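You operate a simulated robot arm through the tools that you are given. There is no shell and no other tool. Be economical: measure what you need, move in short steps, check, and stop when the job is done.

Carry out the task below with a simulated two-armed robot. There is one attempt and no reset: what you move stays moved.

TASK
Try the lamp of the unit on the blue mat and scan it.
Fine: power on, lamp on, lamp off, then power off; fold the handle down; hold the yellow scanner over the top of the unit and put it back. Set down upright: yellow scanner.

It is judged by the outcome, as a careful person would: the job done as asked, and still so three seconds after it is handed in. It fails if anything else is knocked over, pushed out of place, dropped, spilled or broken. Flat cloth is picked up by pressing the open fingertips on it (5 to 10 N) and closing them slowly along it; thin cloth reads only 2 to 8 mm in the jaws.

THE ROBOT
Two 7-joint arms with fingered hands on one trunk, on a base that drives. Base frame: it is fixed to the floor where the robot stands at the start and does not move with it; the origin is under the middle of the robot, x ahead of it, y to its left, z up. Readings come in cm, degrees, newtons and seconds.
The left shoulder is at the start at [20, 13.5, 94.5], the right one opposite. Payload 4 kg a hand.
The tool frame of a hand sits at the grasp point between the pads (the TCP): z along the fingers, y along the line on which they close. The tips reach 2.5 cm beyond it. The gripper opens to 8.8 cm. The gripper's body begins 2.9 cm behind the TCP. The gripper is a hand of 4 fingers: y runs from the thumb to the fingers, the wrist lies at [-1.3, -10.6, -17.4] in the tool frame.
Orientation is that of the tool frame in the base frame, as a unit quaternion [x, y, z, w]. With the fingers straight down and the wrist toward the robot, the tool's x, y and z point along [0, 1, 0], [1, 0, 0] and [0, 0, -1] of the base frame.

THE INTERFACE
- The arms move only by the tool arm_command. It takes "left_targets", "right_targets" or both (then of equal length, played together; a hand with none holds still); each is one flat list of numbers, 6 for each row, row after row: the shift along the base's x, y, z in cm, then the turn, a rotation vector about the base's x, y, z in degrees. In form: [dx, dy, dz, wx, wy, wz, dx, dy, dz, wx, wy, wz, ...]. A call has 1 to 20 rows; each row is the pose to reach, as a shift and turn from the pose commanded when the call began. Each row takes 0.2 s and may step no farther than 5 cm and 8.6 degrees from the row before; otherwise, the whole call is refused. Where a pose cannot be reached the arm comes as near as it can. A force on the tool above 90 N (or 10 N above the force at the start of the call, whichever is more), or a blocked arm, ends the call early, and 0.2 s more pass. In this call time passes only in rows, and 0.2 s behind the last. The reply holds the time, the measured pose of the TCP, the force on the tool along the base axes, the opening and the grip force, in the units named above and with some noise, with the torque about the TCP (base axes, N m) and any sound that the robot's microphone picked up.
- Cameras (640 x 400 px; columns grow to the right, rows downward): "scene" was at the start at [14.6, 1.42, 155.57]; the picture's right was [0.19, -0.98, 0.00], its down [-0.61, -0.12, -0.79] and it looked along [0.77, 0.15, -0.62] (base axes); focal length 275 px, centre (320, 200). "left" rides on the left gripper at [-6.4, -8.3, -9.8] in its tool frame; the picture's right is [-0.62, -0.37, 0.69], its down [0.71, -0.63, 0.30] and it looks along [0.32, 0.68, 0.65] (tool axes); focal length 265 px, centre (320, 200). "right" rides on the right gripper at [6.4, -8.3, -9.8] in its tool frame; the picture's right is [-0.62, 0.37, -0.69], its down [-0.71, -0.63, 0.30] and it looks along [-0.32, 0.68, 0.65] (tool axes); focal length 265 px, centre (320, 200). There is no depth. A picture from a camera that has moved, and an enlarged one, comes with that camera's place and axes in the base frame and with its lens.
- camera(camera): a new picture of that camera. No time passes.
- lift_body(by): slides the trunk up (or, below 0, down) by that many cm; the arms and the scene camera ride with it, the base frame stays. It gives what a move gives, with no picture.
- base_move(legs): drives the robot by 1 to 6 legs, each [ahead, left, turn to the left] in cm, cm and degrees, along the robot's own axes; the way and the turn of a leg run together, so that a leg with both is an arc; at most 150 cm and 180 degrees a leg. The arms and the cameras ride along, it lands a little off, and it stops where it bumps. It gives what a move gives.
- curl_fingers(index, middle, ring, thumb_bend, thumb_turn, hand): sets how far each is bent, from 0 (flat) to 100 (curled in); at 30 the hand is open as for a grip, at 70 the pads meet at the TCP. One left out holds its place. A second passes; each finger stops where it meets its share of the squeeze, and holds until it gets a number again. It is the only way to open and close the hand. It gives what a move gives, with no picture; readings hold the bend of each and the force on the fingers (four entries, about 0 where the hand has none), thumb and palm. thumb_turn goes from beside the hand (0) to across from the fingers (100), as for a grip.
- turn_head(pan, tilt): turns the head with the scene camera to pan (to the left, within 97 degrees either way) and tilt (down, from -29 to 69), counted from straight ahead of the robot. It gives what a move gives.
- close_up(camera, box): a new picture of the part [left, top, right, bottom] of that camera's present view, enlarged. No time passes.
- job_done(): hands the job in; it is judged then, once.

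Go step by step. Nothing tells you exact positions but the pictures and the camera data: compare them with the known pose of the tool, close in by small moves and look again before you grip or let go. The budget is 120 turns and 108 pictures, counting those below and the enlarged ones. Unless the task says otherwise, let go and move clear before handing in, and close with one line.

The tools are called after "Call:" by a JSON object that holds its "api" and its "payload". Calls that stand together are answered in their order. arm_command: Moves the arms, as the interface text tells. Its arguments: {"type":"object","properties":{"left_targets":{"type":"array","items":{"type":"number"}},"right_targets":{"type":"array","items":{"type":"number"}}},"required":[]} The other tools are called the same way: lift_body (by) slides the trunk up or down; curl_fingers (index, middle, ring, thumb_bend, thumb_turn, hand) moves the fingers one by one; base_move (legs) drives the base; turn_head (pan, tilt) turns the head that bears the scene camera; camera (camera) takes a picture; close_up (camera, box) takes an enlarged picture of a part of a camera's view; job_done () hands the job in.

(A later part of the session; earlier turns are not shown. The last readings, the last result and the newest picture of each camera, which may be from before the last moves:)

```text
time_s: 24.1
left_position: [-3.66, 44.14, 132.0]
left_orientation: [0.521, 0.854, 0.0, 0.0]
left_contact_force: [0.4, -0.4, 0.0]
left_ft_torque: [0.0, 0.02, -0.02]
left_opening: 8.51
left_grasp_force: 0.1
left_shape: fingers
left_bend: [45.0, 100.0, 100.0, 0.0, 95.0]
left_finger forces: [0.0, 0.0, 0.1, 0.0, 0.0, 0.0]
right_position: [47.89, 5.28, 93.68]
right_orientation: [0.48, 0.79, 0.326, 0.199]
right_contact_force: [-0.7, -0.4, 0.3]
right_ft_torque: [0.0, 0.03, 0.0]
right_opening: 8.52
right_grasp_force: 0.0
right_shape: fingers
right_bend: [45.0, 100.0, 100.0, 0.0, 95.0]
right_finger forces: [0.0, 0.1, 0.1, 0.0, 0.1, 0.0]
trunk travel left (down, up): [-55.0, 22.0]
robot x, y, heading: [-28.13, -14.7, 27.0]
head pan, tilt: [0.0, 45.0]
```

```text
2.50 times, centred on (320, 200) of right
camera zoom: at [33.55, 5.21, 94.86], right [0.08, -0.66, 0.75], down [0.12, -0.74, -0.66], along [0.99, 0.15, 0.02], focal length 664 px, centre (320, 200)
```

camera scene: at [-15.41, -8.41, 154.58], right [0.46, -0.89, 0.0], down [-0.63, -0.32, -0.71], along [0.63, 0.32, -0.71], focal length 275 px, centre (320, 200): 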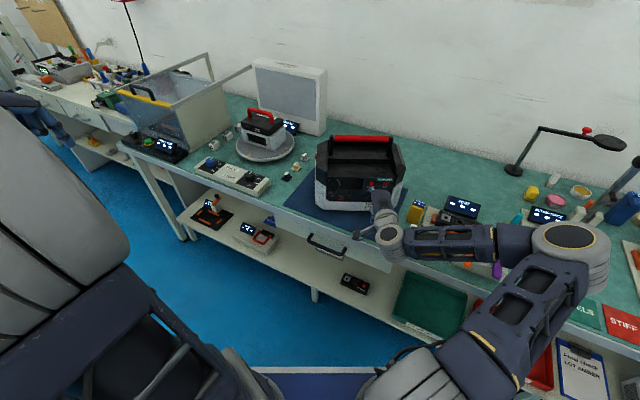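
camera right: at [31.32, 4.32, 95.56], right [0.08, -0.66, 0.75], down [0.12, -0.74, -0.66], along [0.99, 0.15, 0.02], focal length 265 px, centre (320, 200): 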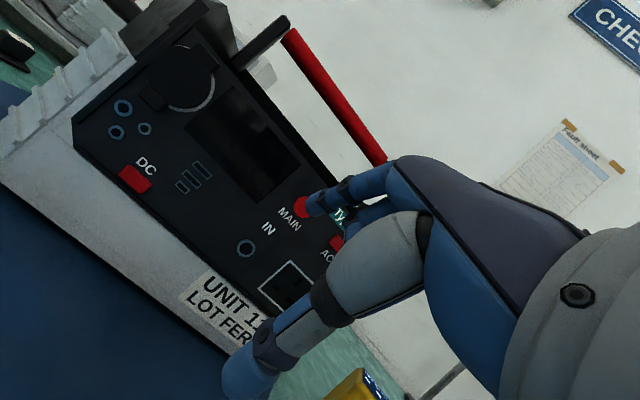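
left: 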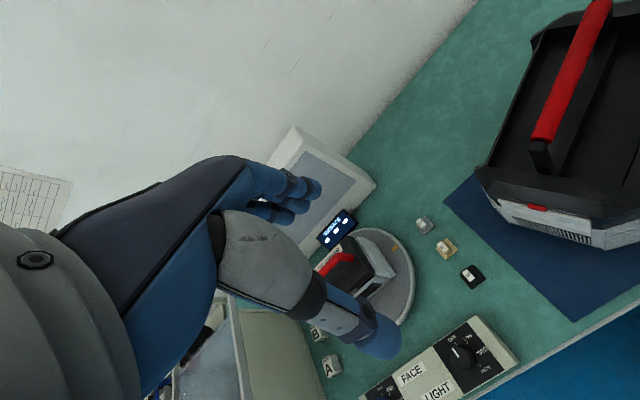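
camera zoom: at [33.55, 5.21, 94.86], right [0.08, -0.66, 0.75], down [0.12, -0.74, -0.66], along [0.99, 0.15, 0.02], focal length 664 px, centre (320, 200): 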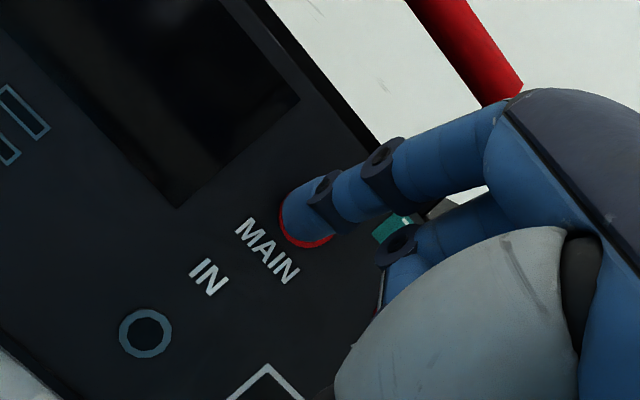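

Well centred, no contact yet. Pressing a little further.

Call:
{"api": "arm_command", "payload": {"right_targets": [0.3, 0.1, -0.05, 0, 0, 0, 0.6, 0.2, -0.1, 0, 0, 0, 0.9, 0.3, -0.1, 0, 0, 0]}}

Call:
{"api": "close_up", "payload": {"camera": "right", "box": [120, 40, 420, 280]}}

```text
time_s: 24.9
left_position: [-3.55, 44.13, 131.92]
left_orientation: [0.521, 0.853, 0.0, 0.0]
left_contact_force: [0.4, 0.0, 1.2]
left_ft_torque: [0.03, -0.02, 0.0]
left_opening: 8.5
left_grasp_force: 0.1
left_shape: fingers
left_bend: [45.0, 100.0, 100.0, 0.0, 95.0]
left_finger forces: [0.0, 0.0, 0.0, 0.0, 0.1, 0.0]
right_position: [48.76, 5.74, 93.5]
right_orientation: [0.48, 0.79, 0.327, 0.197]
right_contact_force: [-2.9, -2.0, 2.4]
right_ft_torque: [0.05, -0.07, 0.08]
right_opening: 8.35
right_grasp_force: 1.5
right_shape: fingers
right_bend: [46.0, 100.0, 100.0, 0.0, 95.0]
right_finger forces: [3.0, 0.0, 0.0, 0.0, 0.0, 0.0]
trunk travel left (down, up): [-55.0, 22.0]
robot x, y, heading: [-28.23, -14.54, 27.4]
head pan, tilt: [0.0, 45.0]
heard: click
```

```text
1.67 times, centred on (270, 160) of right
camera zoom: at [34.36, 5.49, 94.71], right [0.08, -0.66, 0.75], down [0.12, -0.74, -0.66], along [0.99, 0.15, 0.02], focal length 442 px, centre (403, 267)
```

zoom: 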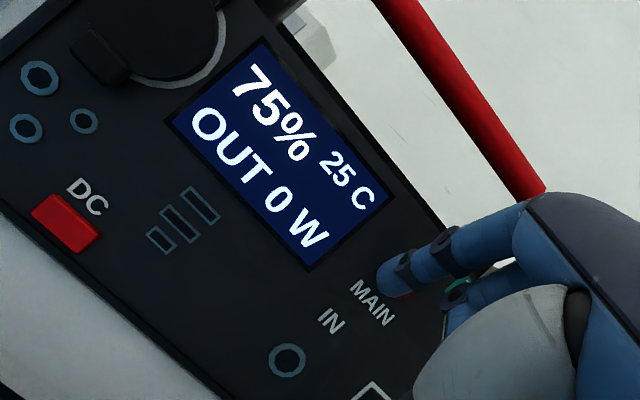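

MAIN clicked and the display is lit. I'll retract the right finger 3 cm and then bring the left hand, fingers pointing right, toward the LAMP end.

Call:
{"api": "arm_command", "payload": {"right_targets": [-1.3, -0.6, 0, 0, 0, 0, -2.7, -1.3, 0, 0, 0, 0]}}

Call:
{"api": "arm_command", "payload": {"left_targets": [4.8, -0.6, -1, -6.2, -3.2, 0, 9.6, -1.2, -2, -12.5, -6.4, 0, 14.4, -1.8, -3, -18.7, -9.6, 0, 19.2, -2.4, -4, -24.9, -12.8, 0, 24, -3, -5, -31.2, -16, 0, 28.8, -3.6, -6, -37.4, -19.2, 0, 33.6, -4.2, -7, -43.6, -22.4, 0, 38.4, -4.8, -8, -49.8, -25.6, 0, 43.2, -5.4, -9, -56.1, -28.8, 0, 48, -6, -10, -62.3, -32, 0, 48.4, -6.5, -14, -62.3, -32, 0, 48.7, -7.0, -18, -62.3, -32, 0, 49, -7.5, -22, -62.3, -32, 0]}}

Call:
{"api": "camera", "payload": {"camera": "left"}}

Call:
{"api": "camera", "payload": {"camera": "scene"}}

```text
time_s: 25.5
left_position: [-3.76, 44.26, 131.9]
left_orientation: [0.52, 0.854, 0.0, 0.0]
left_contact_force: [0.8, -0.6, 0.6]
left_ft_torque: [-0.02, -0.02, 0.04]
left_opening: 8.49
left_grasp_force: 0.1
left_shape: fingers
left_bend: [45.0, 100.0, 100.0, 0.0, 95.0]
left_finger forces: [0.0, 0.1, 0.0, 0.0, 0.0, 0.0]
right_position: [46.08, 4.3, 93.59]
right_orientation: [0.481, 0.789, 0.326, 0.199]
right_contact_force: [-0.3, 0.7, -0.1]
right_ft_torque: [0.01, -0.01, -0.02]
right_opening: 8.46
right_grasp_force: 0.2
right_shape: fingers
right_bend: [45.0, 100.0, 100.0, 0.0, 95.0]
right_finger forces: [0.0, 0.0, 0.0, 0.0, 0.0, 0.0]
trunk travel left (down, up): [-55.0, 22.0]
robot x, y, heading: [-28.07, -14.62, 27.5]
head pan, tilt: [0.0, 45.0]
```

```text
time_s: 28.3
left_position: [45.06, 36.83, 109.95]
left_orientation: [0.427, 0.7, -0.298, 0.489]
left_contact_force: [-0.4, 0.1, 0.4]
left_ft_torque: [0.01, 0.01, 0.02]
left_opening: 8.5
left_grasp_force: 0.0
left_shape: fingers
left_bend: [45.0, 100.0, 100.0, 0.0, 95.0]
left_finger forces: [0.0, 0.1, 0.0, 0.0, 0.0, 0.1]
right_position: [46.06, 4.19, 93.67]
right_orientation: [0.48, 0.79, 0.326, 0.199]
right_contact_force: [-0.2, 0.5, 0.6]
right_ft_torque: [0.01, 0.02, 0.0]
right_opening: 8.46
right_grasp_force: 0.0
right_shape: fingers
right_bend: [45.0, 100.0, 100.0, 0.0, 95.0]
right_finger forces: [0.1, 0.0, 0.1, 0.0, 0.0, 0.1]
trunk travel left (down, up): [-55.0, 22.0]
robot x, y, heading: [-28.53, -14.79, 27.2]
head pan, tilt: [0.0, 45.0]
```

```text
74 pictures are left
camera left: at [34.48, 39.3, 119.36], right [0.07, -0.94, 0.35], down [-0.54, -0.33, -0.78], along [0.84, -0.14, -0.53], focal length 265 px, centre (320, 200)
```

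left: 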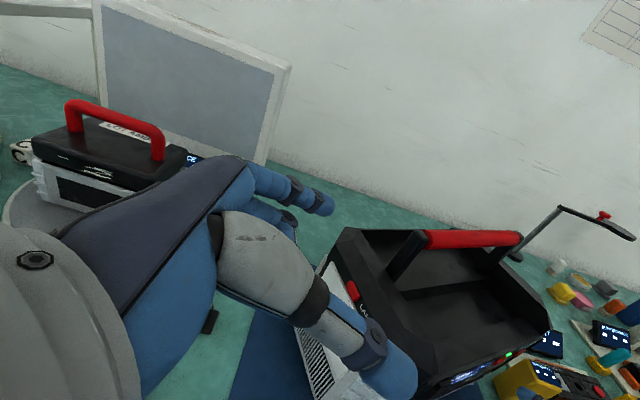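

```text
73 pictures are left
camera scene: at [-15.41, -8.43, 154.58], right [0.46, -0.89, 0.0], down [-0.63, -0.32, -0.71], along [0.63, 0.32, -0.71], focal length 275 px, centre (320, 200)
```

scene: 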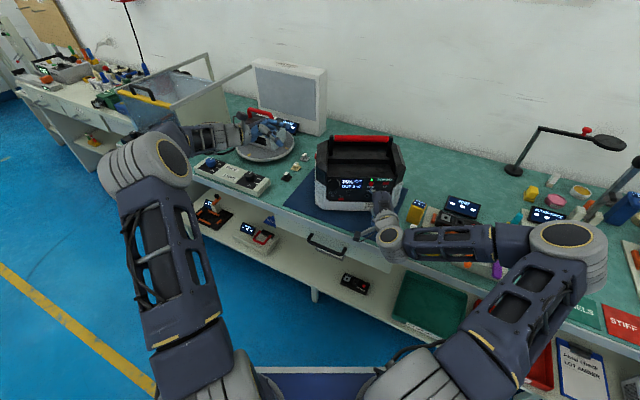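

The LAMP button is visible near (53.8,28.7,97). I'll lower to a standoff 3 cm left of it.

Call:
{"api": "arm_command", "payload": {"left_targets": [1, 0, -4, 0, 0, 0, 2, -0.5, -8, 0, 0, 0, 2.5, -2, -11, 0, 0, 0, 2.9, -4, -12.4, 0, 0, 0]}}

Call:
{"api": "camera", "payload": {"camera": "left"}}

Call:
{"api": "close_up", "payload": {"camera": "scene", "box": [240, 110, 440, 230]}}

```text
time_s: 29.3
left_position: [47.98, 32.7, 97.78]
left_orientation: [0.425, 0.7, -0.299, 0.49]
left_contact_force: [0.9, 1.0, -0.3]
left_ft_torque: [-0.02, 0.0, -0.02]
left_opening: 8.47
left_grasp_force: 0.1
left_shape: fingers
left_bend: [45.0, 100.0, 100.0, 0.0, 95.0]
left_finger forces: [0.1, 0.0, 0.1, 0.0, 0.0, 0.0]
right_position: [46.0, 4.38, 93.65]
right_orientation: [0.48, 0.79, 0.326, 0.198]
right_contact_force: [0.6, -1.1, -1.0]
right_ft_torque: [-0.03, 0.03, -0.01]
right_opening: 8.47
right_grasp_force: 0.1
right_shape: fingers
right_bend: [45.0, 100.0, 100.0, 0.0, 95.0]
right_finger forces: [0.1, 0.1, 0.0, 0.0, 0.1, 0.2]
trunk travel left (down, up): [-55.0, 22.0]
robot x, y, heading: [-28.16, -14.58, 27.2]
head pan, tilt: [0.0, 45.0]
```

```text
72 pictures are left
camera left: at [37.32, 35.23, 107.06], right [0.07, -0.94, 0.35], down [-0.54, -0.33, -0.77], along [0.84, -0.13, -0.53], focal length 265 px, centre (320, 200)
```

left: 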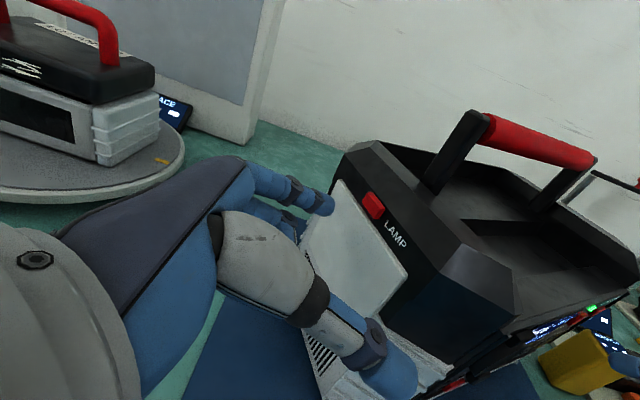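

```text
3.20 times, centred on (340, 170) of scene
camera zoom: at [-15.41, -8.41, 154.58], right [0.46, -0.89, 0.0], down [-0.63, -0.32, -0.71], along [0.63, 0.32, -0.71], focal length 881 px, centre (256, 296)
```

zoom: 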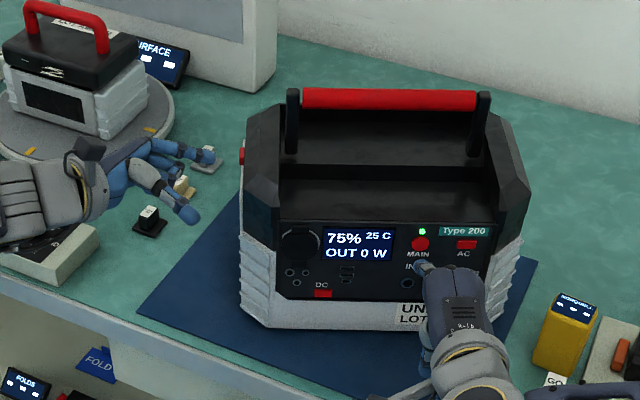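

LAMP refined to (53.5,29,97.9), with the left tip about 3.4 cm away. Approaching.

Call:
{"api": "arm_command", "payload": {"left_targets": [0.5, -1, 0.5, 0, 0, 0, 1, -2.2, 0.7, 0, 0, 0]}}

Call:
{"api": "close_up", "payload": {"camera": "left", "box": [240, 120, 440, 280]}}

```text
time_s: 29.9
left_position: [49.04, 30.37, 98.29]
left_orientation: [0.426, 0.7, -0.299, 0.489]
left_contact_force: [0.7, -0.4, -0.4]
left_ft_torque: [0.01, -0.02, 0.01]
left_opening: 8.52
left_grasp_force: 0.0
left_shape: fingers
left_bend: [45.0, 100.0, 100.0, 0.0, 95.0]
left_finger forces: [0.1, 0.0, 0.0, 0.1, 0.0, 0.1]
right_position: [45.9, 4.36, 93.63]
right_orientation: [0.48, 0.79, 0.326, 0.198]
right_contact_force: [0.1, 0.5, 0.2]
right_ft_torque: [0.0, -0.01, -0.02]
right_opening: 8.49
right_grasp_force: 0.1
right_shape: fingers
right_bend: [45.0, 100.0, 100.0, 0.0, 95.0]
right_finger forces: [0.0, 0.0, 0.0, 0.1, 0.0, 0.0]
trunk travel left (down, up): [-55.0, 22.0]
robot x, y, heading: [-28.07, -14.67, 27.3]
head pan, tilt: [0.0, 45.0]
```

```text
2.50 times, centred on (340, 200) of left
camera zoom: at [38.48, 32.94, 107.7], right [0.07, -0.94, 0.35], down [-0.54, -0.33, -0.77], along [0.84, -0.14, -0.53], focal length 664 px, centre (270, 200)
```

zoom: 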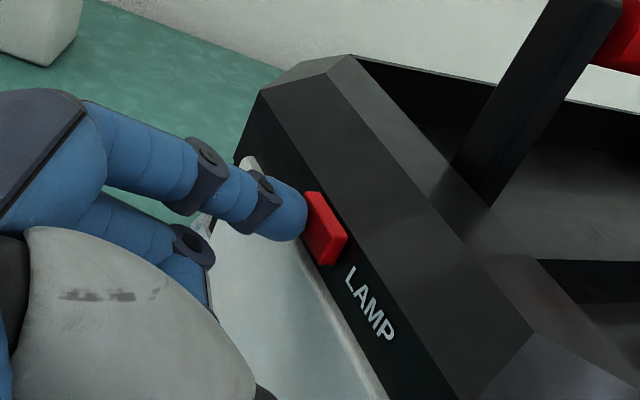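

Nearly touching. Pressing along the button axis.

Call:
{"api": "arm_command", "payload": {"left_targets": [0.1, -0.5, -0.15, 0, 0, 0, 0.3, -0.9, -0.2, 0, 0, 0, 0.45, -1.2, -0.2, 0, 0, 0]}}

Call:
{"api": "close_up", "payload": {"camera": "left", "box": [240, 120, 440, 280]}}

```text
time_s: 30.7
left_position: [49.49, 29.57, 97.93]
left_orientation: [0.426, 0.701, -0.297, 0.489]
left_contact_force: [-11.2, 17.9, 2.6]
left_ft_torque: [0.11, -0.06, 0.93]
left_opening: 8.86
left_grasp_force: 11.7
left_shape: fingers
left_bend: [42.0, 100.0, 100.0, 0.0, 95.0]
left_finger forces: [22.9, 0.0, 0.0, 0.0, 0.1, 0.0]
right_position: [46.09, 4.41, 93.66]
right_orientation: [0.481, 0.789, 0.326, 0.2]
right_contact_force: [1.5, -0.3, 0.4]
right_ft_torque: [-0.06, -0.02, -0.05]
right_opening: 8.49
right_grasp_force: 0.1
right_shape: fingers
right_bend: [45.0, 100.0, 100.0, 0.0, 95.0]
right_finger forces: [0.1, 0.0, 0.0, 0.0, 0.1, 0.0]
trunk travel left (down, up): [-55.0, 22.0]
robot x, y, heading: [-28.21, -14.43, 27.2]
head pan, tilt: [0.0, 45.0]
heard: click
```

```text
2.50 times, centred on (340, 200) of left
camera zoom: at [38.84, 32.01, 107.41], right [0.07, -0.94, 0.35], down [-0.54, -0.33, -0.77], along [0.84, -0.13, -0.53], focal length 664 px, centre (270, 200)
```

zoom: 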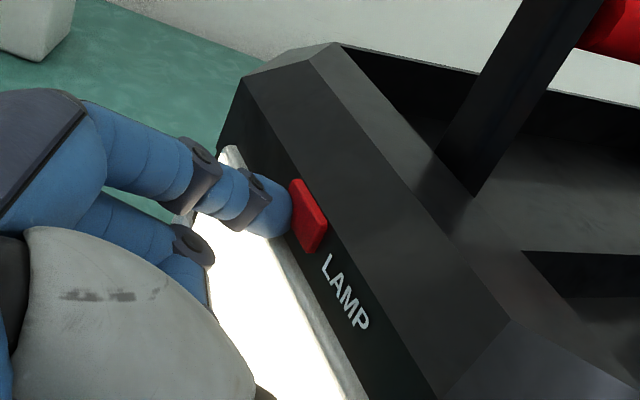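

The lamp is lit. Release, check it stays on, then press again more gently.

Call:
{"api": "arm_command", "payload": {"left_targets": [-0.35, 0.8, 0.1, 0, 0, 0, -0.6, 1.4, 0.2, 0, 0, 0]}}

Call:
{"api": "close_up", "payload": {"camera": "left", "box": [240, 120, 440, 280]}}

```text
time_s: 31.3
left_position: [49.13, 30.54, 98.34]
left_orientation: [0.428, 0.698, -0.3, 0.489]
left_contact_force: [0.0, -0.3, -0.4]
left_ft_torque: [0.02, 0.02, 0.01]
left_opening: 8.51
left_grasp_force: 0.0
left_shape: fingers
left_bend: [45.0, 100.0, 100.0, 0.0, 95.0]
left_finger forces: [0.0, 0.0, 0.0, 0.0, 0.0, 0.0]
right_position: [46.02, 4.32, 93.69]
right_orientation: [0.48, 0.789, 0.327, 0.198]
right_contact_force: [0.2, 0.1, -0.4]
right_ft_torque: [0.03, 0.0, 0.0]
right_opening: 8.48
right_grasp_force: 0.0
right_shape: fingers
right_bend: [45.0, 100.0, 100.0, 0.0, 95.0]
right_finger forces: [0.1, 0.0, 0.0, 0.0, 0.0, 0.1]
trunk travel left (down, up): [-55.0, 22.0]
robot x, y, heading: [-27.84, -14.68, 27.2]
head pan, tilt: [0.0, 45.0]
```

```text
2.50 times, centred on (340, 200) of left
camera zoom: at [38.48, 33.07, 107.74], right [0.06, -0.94, 0.35], down [-0.54, -0.32, -0.77], along [0.84, -0.14, -0.53], focal length 664 px, centre (270, 200)
```

zoom: 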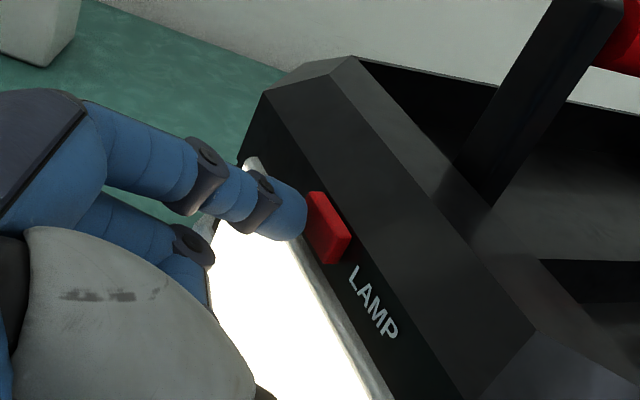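

The unit hasn't moved and the lamp is on. Pressing again for lamp off.

Call:
{"api": "arm_command", "payload": {"left_targets": [0.2, -0.6, -0.2, 0, 0, 0, 0.45, -1.1, -0.3, 0, 0, 0, 0.5, -1.2, -0.3, 0, 0, 0]}}

Call:
{"api": "close_up", "payload": {"camera": "left", "box": [240, 120, 440, 280]}}

```text
time_s: 32.1
left_position: [49.5, 29.65, 98.06]
left_orientation: [0.426, 0.699, -0.298, 0.49]
left_contact_force: [-6.6, 10.2, 2.5]
left_ft_torque: [0.01, -0.1, 0.46]
left_opening: 8.66
left_grasp_force: 6.0
left_shape: fingers
left_bend: [43.0, 100.0, 100.0, 0.0, 95.0]
left_finger forces: [12.2, 0.1, 0.0, 0.0, 0.0, 0.0]
right_position: [45.9, 4.24, 93.67]
right_orientation: [0.48, 0.79, 0.327, 0.199]
right_contact_force: [0.8, 0.2, 0.2]
right_ft_torque: [0.03, 0.01, 0.01]
right_opening: 8.48
right_grasp_force: 0.0
right_shape: fingers
right_bend: [45.0, 100.0, 100.0, 0.0, 95.0]
right_finger forces: [0.0, 0.0, 0.0, 0.0, 0.0, 0.0]
trunk travel left (down, up): [-55.0, 22.0]
robot x, y, heading: [-28.05, -15.07, 27.2]
head pan, tilt: [0.0, 45.0]
heard: click
```

```text
2.50 times, centred on (340, 200) of left
camera zoom: at [38.82, 32.23, 107.35], right [0.07, -0.94, 0.35], down [-0.54, -0.33, -0.77], along [0.84, -0.13, -0.53], focal length 664 px, centre (270, 200)
```

zoom: 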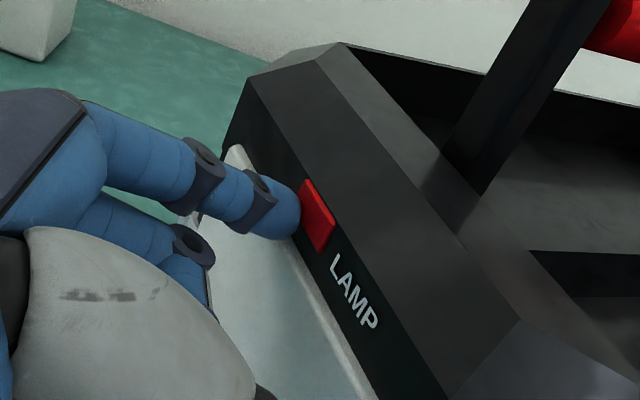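

Lamp off. Retract the left hand, then press MAIN again with the right.

Call:
{"api": "arm_command", "payload": {"left_targets": [-0.6, 1.4, 0.2, 0, 0, 0, -1.8, 3.6, 0.5, 0, 0, 0, -2.5, 5, 3, 0, 0, 0]}}

Call:
{"api": "arm_command", "payload": {"right_targets": [1.3, 0.7, 0, 0, 0, 0, 2.2, 1.15, -0.05, 0, 0, 0, 2.5, 1.3, -0.1, 0, 0, 0, 2.75, 1.42, -0.1, 0, 0, 0]}}

Call:
{"api": "close_up", "payload": {"camera": "right", "box": [120, 40, 420, 280]}}

```text
time_s: 32.9
left_position: [47.11, 34.44, 100.8]
left_orientation: [0.427, 0.699, -0.3, 0.489]
left_contact_force: [0.2, 0.6, -0.3]
left_ft_torque: [0.02, 0.01, -0.02]
left_opening: 8.5
left_grasp_force: 0.1
left_shape: fingers
left_bend: [45.0, 100.0, 100.0, 0.0, 95.0]
left_finger forces: [0.0, 0.1, 0.0, 0.0, 0.1, 0.0]
right_position: [46.07, 4.5, 93.63]
right_orientation: [0.48, 0.79, 0.326, 0.198]
right_contact_force: [-0.1, -0.2, -0.4]
right_ft_torque: [0.0, -0.02, 0.01]
right_opening: 8.48
right_grasp_force: 0.1
right_shape: fingers
right_bend: [45.0, 100.0, 100.0, 0.0, 95.0]
right_finger forces: [0.1, 0.0, 0.0, 0.1, 0.0, 0.0]
trunk travel left (down, up): [-55.0, 22.0]
robot x, y, heading: [-28.06, -14.83, 27.4]
head pan, tilt: [0.0, 45.0]
```

```text
time_s: 33.9
left_position: [46.95, 34.56, 100.88]
left_orientation: [0.427, 0.699, -0.299, 0.489]
left_contact_force: [0.3, -0.9, 0.9]
left_ft_torque: [0.01, 0.0, -0.01]
left_opening: 8.49
left_grasp_force: 0.0
left_shape: fingers
left_bend: [45.0, 100.0, 100.0, 0.0, 95.0]
left_finger forces: [0.2, 0.0, 0.0, 0.0, 0.0, 0.0]
right_position: [48.93, 5.77, 93.44]
right_orientation: [0.48, 0.79, 0.327, 0.198]
right_contact_force: [-3.1, -1.3, 2.1]
right_ft_torque: [0.03, -0.08, 0.02]
right_opening: 8.25
right_grasp_force: 1.9
right_shape: fingers
right_bend: [47.0, 100.0, 100.0, 0.0, 95.0]
right_finger forces: [4.2, 0.0, 0.0, 0.0, 0.0, 0.1]
trunk travel left (down, up): [-55.0, 22.0]
robot x, y, heading: [-28.43, -14.21, 27.2]
head pan, tilt: [0.0, 45.0]
heard: click
```

```text
1.67 times, centred on (270, 160) of right
camera zoom: at [34.45, 5.6, 94.72], right [0.08, -0.66, 0.75], down [0.12, -0.74, -0.66], along [0.99, 0.15, 0.02], focal length 442 px, centre (403, 267)
```

zoom: 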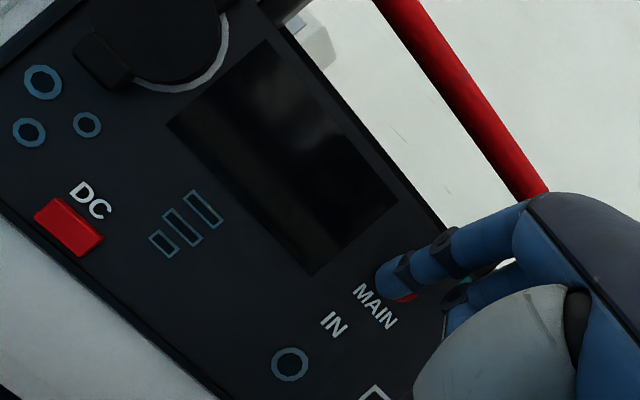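

Display is dark, so power is off. I'll retract the right hand and study the handle from the left side.

Call:
{"api": "arm_command", "payload": {"right_targets": [-2.7, -1.4, 0, 0, 0, 0, -6, -3, 2, 0, 0, 0, -6, -3, 7, 0, 0, 0, -6, -3, 12, 0, 0, 0, -6, -3, 17, 0, 0, 0]}}

Call:
{"api": "close_up", "payload": {"camera": "left", "box": [320, 60, 640, 300]}}

Call:
{"api": "close_up", "payload": {"camera": "scene", "box": [300, 120, 420, 220]}}

Call:
{"api": "camera", "payload": {"camera": "right"}}

```text
time_s: 35.1
left_position: [47.03, 34.45, 100.86]
left_orientation: [0.426, 0.7, -0.299, 0.489]
left_contact_force: [-0.6, -0.1, -0.5]
left_ft_torque: [0.02, 0.02, -0.04]
left_opening: 8.5
left_grasp_force: 0.0
left_shape: fingers
left_bend: [45.0, 100.0, 100.0, 0.0, 95.0]
left_finger forces: [0.1, 0.0, 0.0, 0.0, 0.0, 0.1]
right_position: [42.72, 3.11, 110.64]
right_orientation: [0.481, 0.79, 0.325, 0.198]
right_contact_force: [0.3, -1.5, 0.3]
right_ft_torque: [-0.02, 0.01, -0.02]
right_opening: 8.49
right_grasp_force: 0.2
right_shape: fingers
right_bend: [45.0, 100.0, 100.0, 0.0, 95.0]
right_finger forces: [0.1, 0.0, 0.0, 0.0, 0.1, 0.0]
trunk travel left (down, up): [-55.0, 22.0]
robot x, y, heading: [-28.38, -14.82, 27.2]
head pan, tilt: [0.0, 45.0]
```

```text
1.67 times, centred on (480, 180) of left
camera zoom: at [36.38, 37.01, 110.28], right [0.07, -0.94, 0.35], down [-0.54, -0.33, -0.77], along [0.84, -0.14, -0.53], focal length 442 px, centre (53, 233)
```

zoom: 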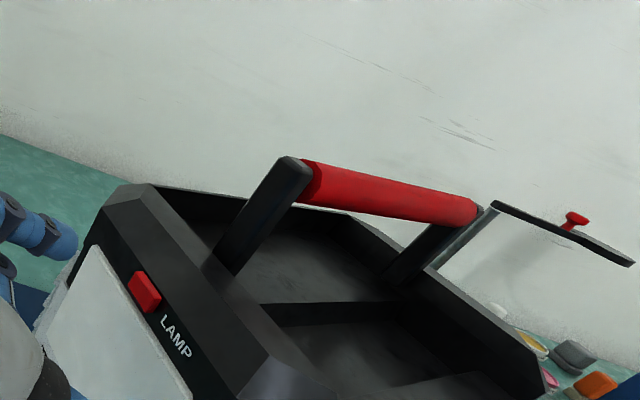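

```text
4.00 times, centred on (360, 170) of scene
camera zoom: at [-15.36, -8.42, 154.56], right [0.46, -0.89, 0.0], down [-0.63, -0.32, -0.71], along [0.63, 0.32, -0.71], focal length 1101 px, centre (160, 320)
```

zoom: 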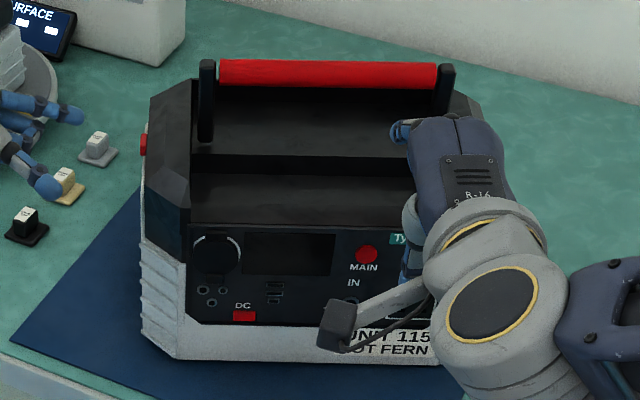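

```text
63 pictures are left
camera right: at [28.43, 2.84, 111.82], right [0.08, -0.66, 0.75], down [0.12, -0.74, -0.66], along [0.99, 0.15, 0.02], focal length 265 px, centre (320, 200)
```

right: 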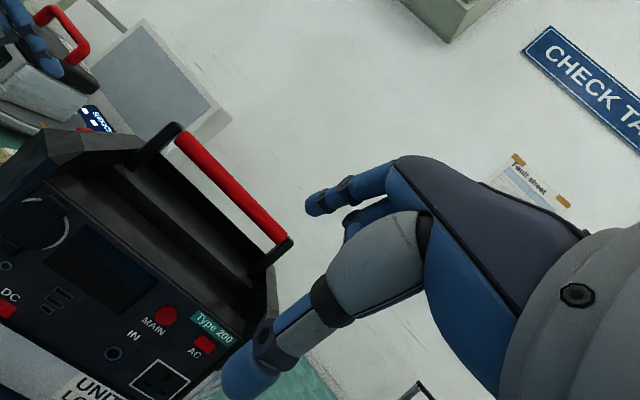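

Power off is confirmed. The handle bar stands upright, centred at about (60.5,15.1,105.2). I'll raise the left hand, and open the right hand tool-down above the bar to cage it.

Call:
{"api": "arm_command", "payload": {"left_targets": [-2, 1, 4, 0, 0, 0, -4, 2, 8, 0, 0, 0, -6, 3, 12, 0, 0, 0, -8, 4, 16, 0, 0, 0]}}

Call:
{"api": "arm_command", "payload": {"right_targets": [0, 0, 4, -3.4, 6.7, 0, 1, 1, 8, -6.8, 13.4, 0, 4.5, 3, 10, -10.2, 20, 0, 8, 5.5, 10, -13.6, 26.7, 0, 11.5, 8, 9.5, -17, 33.4, 0, 15, 10.5, 9, -20.4, 40.1, 0, 17.8, 12, 8, -20.4, 40.1, 0]}}

Call:
{"api": "curl_fingers", "payload": {"hand": "right", "index": 30, "middle": 30, "ring": 30, "thumb_bend": 30, "thumb_turn": 100}}

Call:
{"api": "camera", "payload": {"camera": "right"}}

Call:
{"api": "close_up", "payload": {"camera": "scene", "box": [280, 90, 440, 210]}}

```text
time_s: 36.1
left_position: [39.09, 38.6, 116.97]
left_orientation: [0.427, 0.7, -0.299, 0.489]
left_contact_force: [0.2, 0.3, 0.3]
left_ft_torque: [0.0, -0.03, 0.0]
left_opening: 8.49
left_grasp_force: 0.1
left_shape: fingers
left_bend: [45.0, 100.0, 100.0, 0.0, 95.0]
left_finger forces: [0.0, 0.0, 0.0, 0.0, 0.1, 0.0]
right_position: [42.79, 3.01, 110.65]
right_orientation: [0.48, 0.79, 0.326, 0.198]
right_contact_force: [0.0, 0.5, 0.7]
right_ft_torque: [0.0, 0.03, 0.06]
right_opening: 8.46
right_grasp_force: 0.1
right_shape: fingers
right_bend: [45.0, 100.0, 100.0, 0.0, 95.0]
right_finger forces: [0.0, 0.0, 0.1, 0.0, 0.1, 0.1]
trunk travel left (down, up): [-55.0, 22.0]
robot x, y, heading: [-28.08, -14.59, 27.6]
head pan, tilt: [0.0, 45.0]
```

```text
time_s: 37.7
left_position: [38.88, 38.9, 116.93]
left_orientation: [0.425, 0.7, -0.298, 0.491]
left_contact_force: [-0.9, 1.0, -0.4]
left_ft_torque: [0.01, -0.04, 0.01]
left_opening: 8.51
left_grasp_force: 0.0
left_shape: fingers
left_bend: [45.0, 100.0, 100.0, 0.0, 95.0]
left_finger forces: [0.0, 0.1, 0.0, 0.1, 0.1, 0.1]
right_position: [55.73, -1.31, 119.64]
right_orientation: [0.519, 0.855, 0.01, 0.003]
right_contact_force: [-0.3, -0.2, 0.1]
right_ft_torque: [-0.06, 0.0, 0.02]
right_opening: 8.48
right_grasp_force: 0.0
right_shape: fingers
right_bend: [45.0, 100.0, 100.0, 0.0, 95.0]
right_finger forces: [0.0, 0.1, 0.0, 0.1, 0.0, 0.0]
right hand out of reach, approached as far as the arm can: row 3, 4, 5, 6, 7
trunk travel left (down, up): [-55.0, 22.0]
robot x, y, heading: [-27.87, -14.79, 27.3]
head pan, tilt: [0.0, 45.0]
```

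```text
time_s: 38.7
left_position: [39.01, 38.57, 116.94]
left_orientation: [0.426, 0.699, -0.299, 0.49]
left_contact_force: [0.0, 0.1, 0.2]
left_ft_torque: [-0.03, 0.01, -0.02]
left_opening: 8.5
left_grasp_force: 0.1
left_shape: fingers
left_bend: [45.0, 100.0, 100.0, 0.0, 95.0]
left_finger forces: [0.1, 0.1, 0.0, 0.0, 0.0, 0.0]
right_position: [55.93, -1.73, 119.5]
right_orientation: [0.521, 0.853, 0.009, 0.003]
right_contact_force: [-0.3, -0.7, -0.2]
right_ft_torque: [0.0, 0.03, -0.04]
right_opening: 8.47
right_grasp_force: 0.1
right_shape: fingers
right_bend: [30.0, 30.0, 30.0, 30.0, 97.0]
right_finger forces: [0.0, 0.0, 0.0, 0.0, 0.0, 0.0]
trunk travel left (down, up): [-55.0, 22.0]
robot x, y, heading: [-28.21, -14.63, 27.1]
head pan, tilt: [0.0, 45.0]
```

```text
62 pictures are left
camera right: at [45.34, 0.06, 129.25], right [0.6, -0.39, 0.7], down [-0.23, -0.92, -0.32], along [0.77, 0.03, -0.64], focal length 265 px, centre (320, 200)
```

right: 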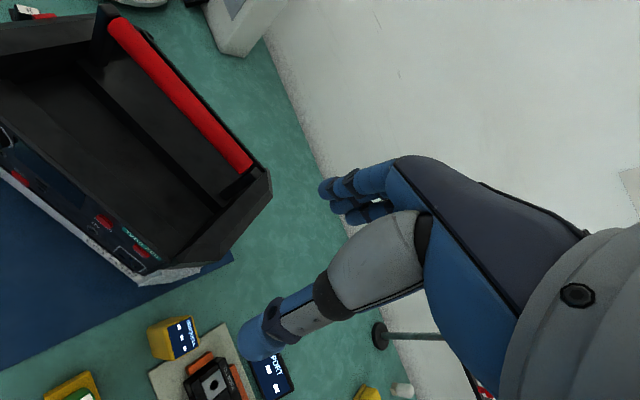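

```text
3.33 times, centred on (360, 150) of scene
camera zoom: at [-15.4, -8.41, 154.58], right [0.46, -0.89, 0.0], down [-0.63, -0.32, -0.71], along [0.63, 0.32, -0.71], focal length 918 px, centre (187, 367)
```

zoom: 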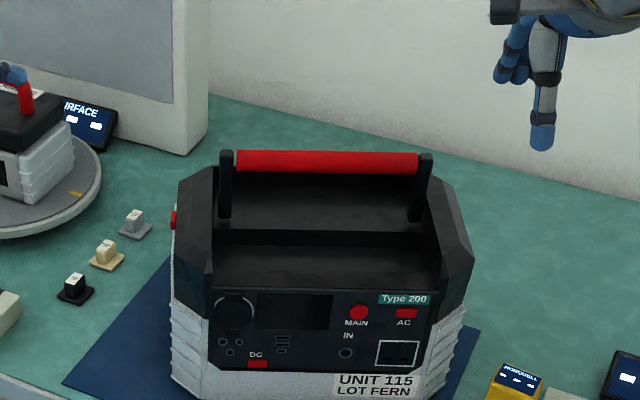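

The arms' comfortable sector is about 20° to their own side, so I'll move the base instead. First I raise the left hand, then shift the robot so the right hand hovers over the bar.

Call:
{"api": "arm_command", "payload": {"left_targets": [-3, 0, 4, 0, 0, 0, -6, 0, 8, 0, 0, 0, -9, 0, 12, 0, 0, 0, -12, 0, 15, 0, 0, 0]}}

Call:
{"api": "base_move", "payload": {"legs": [[11.8, 12.8, 0]]}}

Call:
{"api": "camera", "payload": {"camera": "right"}}

Call:
{"api": "camera", "payload": {"camera": "scene"}}

```text
time_s: 39.7
left_position: [26.85, 38.43, 131.94]
left_orientation: [0.426, 0.7, -0.299, 0.489]
left_contact_force: [0.6, -0.2, 0.3]
left_ft_torque: [-0.01, 0.02, 0.01]
left_opening: 8.51
left_grasp_force: 0.2
left_shape: fingers
left_bend: [45.0, 100.0, 100.0, 0.0, 95.0]
left_finger forces: [0.0, 0.0, 0.0, 0.0, 0.0, 0.0]
right_position: [55.82, -1.73, 119.36]
right_orientation: [0.521, 0.853, 0.009, 0.003]
right_contact_force: [0.5, -0.6, 0.0]
right_ft_torque: [0.01, 0.01, 0.0]
right_opening: 8.48
right_grasp_force: 0.1
right_shape: fingers
right_bend: [30.0, 30.0, 30.0, 30.0, 97.0]
right_finger forces: [0.1, 0.0, 0.1, 0.1, 0.1, 0.0]
trunk travel left (down, up): [-55.0, 22.0]
robot x, y, heading: [-27.99, -14.95, 27.4]
head pan, tilt: [0.0, 45.0]
```

```text
time_s: 41.2
left_position: [32.06, 55.21, 132.03]
left_orientation: [0.427, 0.699, -0.299, 0.489]
left_contact_force: [0.4, -0.1, -0.4]
left_ft_torque: [-0.01, 0.02, 0.02]
left_opening: 8.5
left_grasp_force: 0.1
left_shape: fingers
left_bend: [45.0, 100.0, 100.0, 0.0, 95.0]
left_finger forces: [0.0, 0.1, 0.0, 0.0, 0.1, 0.0]
right_position: [60.88, 14.89, 119.58]
right_orientation: [0.521, 0.853, 0.009, 0.003]
right_contact_force: [0.4, -0.2, -0.6]
right_ft_torque: [-0.02, 0.02, -0.02]
right_opening: 8.48
right_grasp_force: 0.0
right_shape: fingers
right_bend: [30.0, 30.0, 30.0, 30.0, 97.0]
right_finger forces: [0.0, 0.0, 0.0, 0.0, 0.1, 0.0]
trunk travel left (down, up): [-55.0, 22.0]
robot x, y, heading: [-23.26, 2.29, 27.2]
head pan, tilt: [0.0, 45.0]
```

```text
60 pictures are left
camera right: at [50.33, 16.77, 129.25], right [0.6, -0.39, 0.7], down [-0.23, -0.92, -0.32], along [0.77, 0.03, -0.64], focal length 265 px, centre (320, 200)
```

right: 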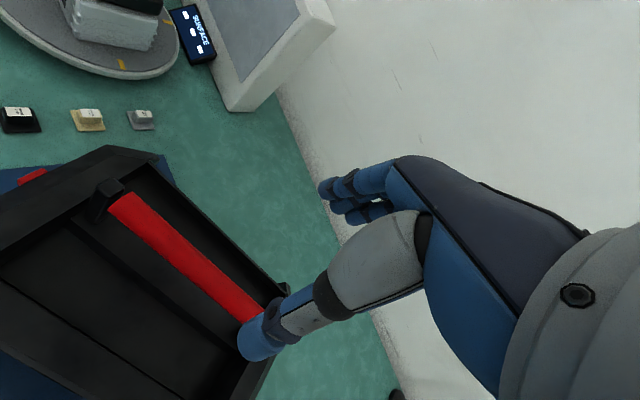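

```text
59 pictures are left
camera scene: at [-10.43, 8.45, 154.58], right [0.46, -0.89, 0.0], down [-0.63, -0.32, -0.71], along [0.63, 0.32, -0.71], focal length 275 px, centre (320, 200)
```

scene: 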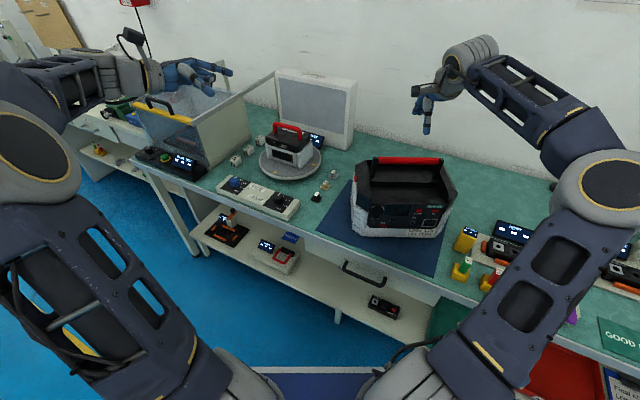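

The TCP is right above the bar's centre. Descend part way and check straddling.

Call:
{"api": "arm_command", "payload": {"right_targets": [0, 0, -4, 0, 0, 0, 0, 0, -8.5, 0, 0, 0]}}

Call:
{"api": "camera", "payload": {"camera": "right"}}

Call:
{"api": "close_up", "payload": {"camera": "scene", "box": [340, 70, 480, 190]}}

```text
time_s: 41.8
left_position: [31.96, 55.2, 132.05]
left_orientation: [0.428, 0.699, -0.299, 0.49]
left_contact_force: [-1.2, -0.6, 0.1]
left_ft_torque: [0.0, 0.03, 0.0]
left_opening: 8.53
left_grasp_force: 0.0
left_shape: fingers
left_bend: [45.0, 100.0, 100.0, 0.0, 95.0]
left_finger forces: [0.0, 0.1, 0.0, 0.0, 0.0, 0.1]
right_position: [60.71, 14.97, 110.82]
right_orientation: [0.522, 0.853, 0.009, 0.003]
right_contact_force: [0.2, 0.9, 0.4]
right_ft_torque: [-0.03, 0.02, -0.02]
right_opening: 8.49
right_grasp_force: 0.0
right_shape: fingers
right_bend: [30.0, 30.0, 30.0, 30.0, 97.0]
right_finger forces: [0.0, 0.1, 0.0, 0.0, 0.1, 0.0]
trunk travel left (down, up): [-55.0, 22.0]
robot x, y, heading: [-23.1, 2.22, 27.1]
head pan, tilt: [0.0, 45.0]
```

```text
58 pictures are left
camera right: at [50.32, 16.68, 120.66], right [0.6, -0.39, 0.7], down [-0.23, -0.92, -0.32], along [0.77, 0.03, -0.64], focal length 265 px, centre (320, 200)
```

right: 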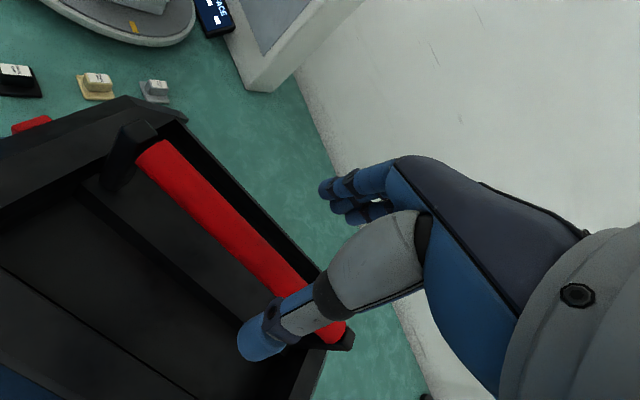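

```text
3.33 times, centred on (410, 130) of scene
camera zoom: at [-10.46, 8.46, 154.59], right [0.46, -0.89, 0.0], down [-0.63, -0.32, -0.71], along [0.63, 0.32, -0.71], focal length 918 px, centre (20, 433)
```

zoom: 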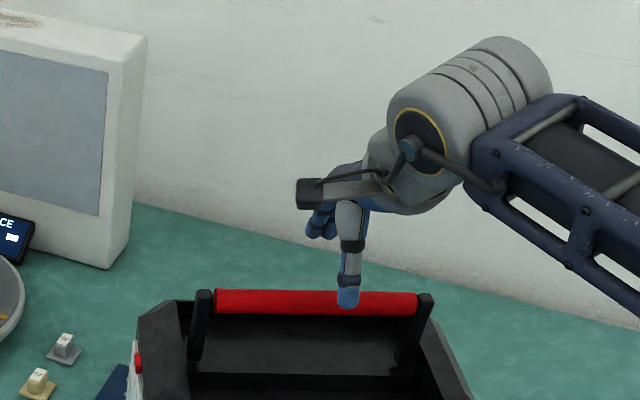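

Thumb is in front and fingers behind the bar. Descend to bar level and close partly to cage it.

Call:
{"api": "arm_command", "payload": {"right_targets": [0, 0, -2.5, 0, 0, 0, 0, 0, -5, 0, 0, 0]}}

Call:
{"api": "curl_fingers", "payload": {"hand": "right", "index": 50, "middle": 50, "ring": 50, "thumb_bend": 45}}

Call:
{"api": "camera", "payload": {"camera": "right"}}

```text
time_s: 42.4
left_position: [32.04, 55.26, 132.02]
left_orientation: [0.427, 0.699, -0.299, 0.489]
left_contact_force: [-0.7, -0.5, -0.4]
left_ft_torque: [-0.01, -0.01, -0.02]
left_opening: 8.51
left_grasp_force: 0.0
left_shape: fingers
left_bend: [45.0, 100.0, 100.0, 0.0, 95.0]
left_finger forces: [0.0, 0.0, 0.1, 0.1, 0.0, 0.0]
right_position: [60.74, 14.95, 105.95]
right_orientation: [0.522, 0.853, 0.01, 0.004]
right_contact_force: [-0.3, -0.5, 0.1]
right_ft_torque: [0.0, 0.04, 0.01]
right_opening: 8.5
right_grasp_force: 0.0
right_shape: fingers
right_bend: [30.0, 30.0, 30.0, 30.0, 97.0]
right_finger forces: [0.1, 0.1, 0.1, 0.0, 0.1, 0.0]
trunk travel left (down, up): [-55.0, 22.0]
robot x, y, heading: [-23.35, 2.42, 27.0]
head pan, tilt: [0.0, 45.0]
```

```text
time_s: 43.4
left_position: [32.11, 55.14, 131.99]
left_orientation: [0.427, 0.699, -0.3, 0.489]
left_contact_force: [-0.6, -0.4, -0.1]
left_ft_torque: [0.03, 0.03, 0.02]
left_opening: 8.52
left_grasp_force: 0.3
left_shape: fingers
left_bend: [45.0, 100.0, 100.0, 0.0, 95.0]
left_finger forces: [0.0, 0.1, 0.1, 0.0, 0.0, 0.0]
right_position: [60.95, 14.96, 105.91]
right_orientation: [0.521, 0.853, 0.009, 0.003]
right_contact_force: [-0.5, 0.4, 0.8]
right_ft_torque: [0.01, 0.02, -0.02]
right_opening: 4.75
right_grasp_force: 0.1
right_shape: fingers
right_bend: [50.0, 50.0, 50.0, 45.0, 99.0]
right_finger forces: [0.1, 0.0, 0.0, 0.0, 0.1, 0.0]
trunk travel left (down, up): [-55.0, 22.0]
robot x, y, heading: [-23.29, 2.57, 27.3]
head pan, tilt: [0.0, 45.0]
```

```text
56 pictures are left
camera right: at [50.42, 16.76, 115.71], right [0.6, -0.39, 0.7], down [-0.23, -0.92, -0.32], along [0.77, 0.03, -0.64], focal length 265 px, centre (320, 200)
```

right: 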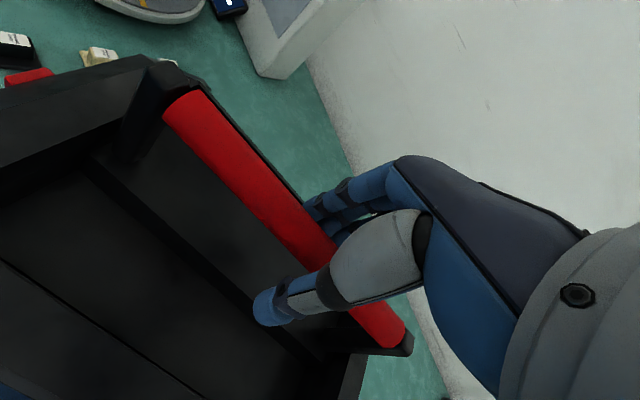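

The bar is caged. Pull gently toward the robot to test the fold direction.

Call:
{"api": "arm_command", "payload": {"right_targets": [-0.9, -0.45, 0, 0, 0, 0, -1.8, -0.9, 0, 0, 0, 0, -2.7, -1.4, 0, 0, 0, 0]}}

Call:
{"api": "camera", "payload": {"camera": "right"}}

```text
time_s: 44.2
left_position: [32.05, 55.29, 132.0]
left_orientation: [0.427, 0.699, -0.3, 0.489]
left_contact_force: [0.6, 0.0, 0.3]
left_ft_torque: [-0.02, -0.01, -0.01]
left_opening: 8.49
left_grasp_force: 0.1
left_shape: fingers
left_bend: [45.0, 100.0, 100.0, 0.0, 95.0]
left_finger forces: [0.0, 0.0, 0.0, 0.1, 0.0, 0.0]
right_position: [58.05, 13.53, 105.88]
right_orientation: [0.522, 0.853, 0.01, 0.002]
right_contact_force: [-0.1, -0.5, -0.3]
right_ft_torque: [0.0, -0.04, 0.02]
right_opening: 4.75
right_grasp_force: 0.0
right_shape: fingers
right_bend: [50.0, 50.0, 50.0, 45.0, 99.0]
right_finger forces: [0.0, 0.0, 0.0, 0.1, 0.1, 0.0]
trunk travel left (down, up): [-55.0, 22.0]
robot x, y, heading: [-22.83, 2.48, 27.3]
head pan, tilt: [0.0, 45.0]
```

```text
55 pictures are left
camera right: at [47.59, 15.34, 115.66], right [0.6, -0.39, 0.7], down [-0.23, -0.92, -0.32], along [0.77, 0.03, -0.64], focal length 265 px, centre (320, 200)
```

right: 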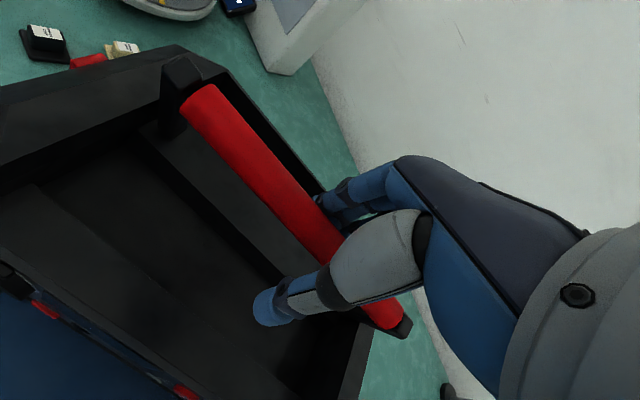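

No resistance yet, with the fingers just reaching the bar. Continue pulling.

Call:
{"api": "arm_command", "payload": {"right_targets": [-0.9, -0.45, -0.1, 0, 0, 0, -1.8, -0.9, -0.3, 0, 0, 0, -2.7, -1.4, -0.6, 0, 0, 0]}}

Call:
{"api": "camera", "payload": {"camera": "right"}}

```text
time_s: 45.0
left_position: [32.07, 55.16, 131.9]
left_orientation: [0.427, 0.699, -0.3, 0.489]
left_contact_force: [-0.5, -0.1, 1.3]
left_ft_torque: [-0.01, 0.0, -0.01]
left_opening: 8.47
left_grasp_force: 0.0
left_shape: fingers
left_bend: [45.0, 100.0, 100.0, 0.0, 95.0]
left_finger forces: [0.1, 0.1, 0.0, 0.0, 0.1, 0.0]
right_position: [55.27, 12.08, 105.3]
right_orientation: [0.523, 0.853, 0.009, 0.003]
right_contact_force: [-0.4, 0.1, -0.1]
right_ft_torque: [-0.03, -0.01, 0.03]
right_opening: 4.72
right_grasp_force: 0.0
right_shape: fingers
right_bend: [50.0, 50.0, 50.0, 45.0, 99.0]
right_finger forces: [0.0, 0.0, 0.1, 0.0, 0.0, 0.0]
trunk travel left (down, up): [-55.0, 22.0]
robot x, y, heading: [-23.25, 2.43, 27.4]
head pan, tilt: [0.0, 45.0]
```

```text
54 pictures are left
camera right: at [44.85, 13.96, 115.19], right [0.6, -0.39, 0.7], down [-0.23, -0.92, -0.32], along [0.77, 0.03, -0.64], focal length 265 px, centre (320, 200)
```

right: 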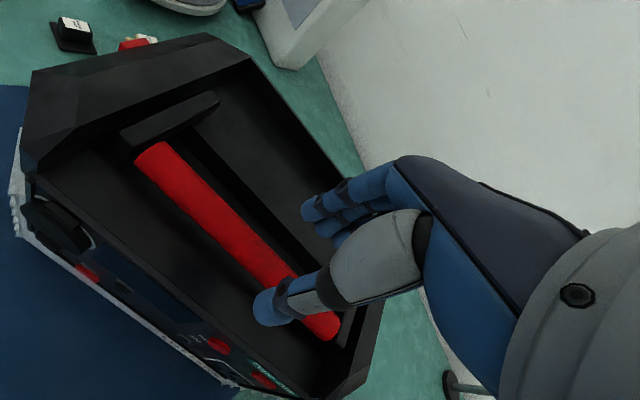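

The handle tipped over and now lies forward in the recess. I'll lift the hand and check that it's fully down.

Call:
{"api": "arm_command", "payload": {"right_targets": [0, 0, 4, 0, 0, 0, 0, 0, 8, 0, 0, 0, 0, 0, 12, 0, 0, 0]}}

Call:
{"api": "close_up", "payload": {"camera": "right", "box": [0, 140, 300, 400]}}

Call:
{"api": "close_up", "payload": {"camera": "scene", "box": [340, 140, 500, 260]}}

```text
time_s: 45.8
left_position: [32.02, 55.35, 131.91]
left_orientation: [0.427, 0.699, -0.3, 0.489]
left_contact_force: [-0.2, -0.5, -0.2]
left_ft_torque: [0.01, 0.04, -0.02]
left_opening: 8.49
left_grasp_force: 0.0
left_shape: fingers
left_bend: [45.0, 100.0, 100.0, 0.0, 95.0]
left_finger forces: [0.0, 0.0, 0.0, 0.1, 0.0, 0.0]
right_position: [55.53, 12.25, 117.38]
right_orientation: [0.521, 0.853, 0.009, 0.003]
right_contact_force: [0.0, 0.0, 0.1]
right_ft_torque: [0.05, -0.02, 0.01]
right_opening: 4.73
right_grasp_force: 0.1
right_shape: fingers
right_bend: [50.0, 50.0, 50.0, 45.0, 99.0]
right_finger forces: [0.0, 0.0, 0.0, 0.0, 0.0, 0.0]
trunk travel left (down, up): [-55.0, 22.0]
robot x, y, heading: [-23.35, 2.13, 26.9]
head pan, tilt: [0.0, 45.0]
```

```text
1.54 times, centred on (150, 270) of right
camera zoom: at [44.92, 13.96, 127.13], right [0.6, -0.39, 0.7], down [-0.23, -0.92, -0.32], along [0.77, 0.03, -0.64], focal length 408 px, centre (582, 92)
```

zoom: 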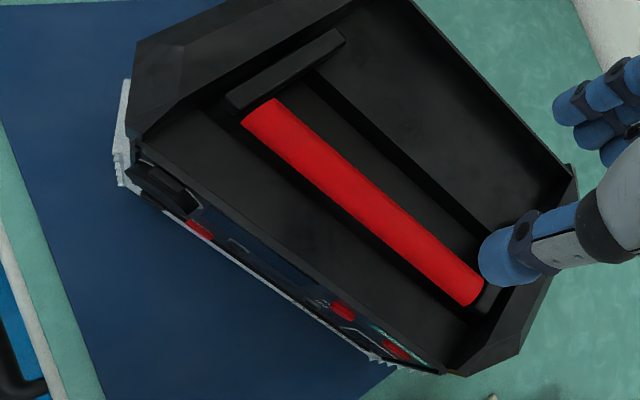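

```text
3.33 times, centred on (420, 200) of scene
camera zoom: at [-10.42, 8.44, 154.57], right [0.46, -0.89, 0.0], down [-0.63, -0.32, -0.71], along [0.63, 0.32, -0.71], focal length 918 px, centre (-13, 200)
```

zoom: 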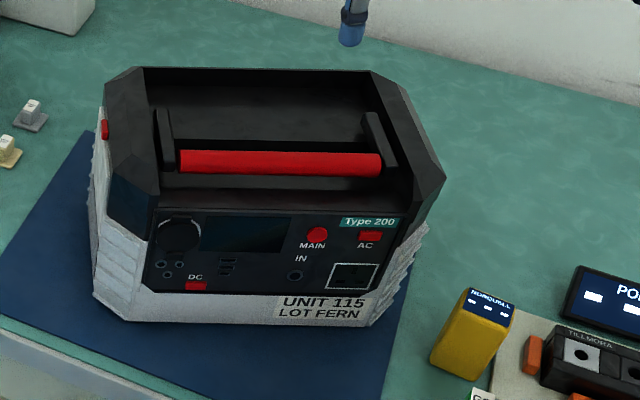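

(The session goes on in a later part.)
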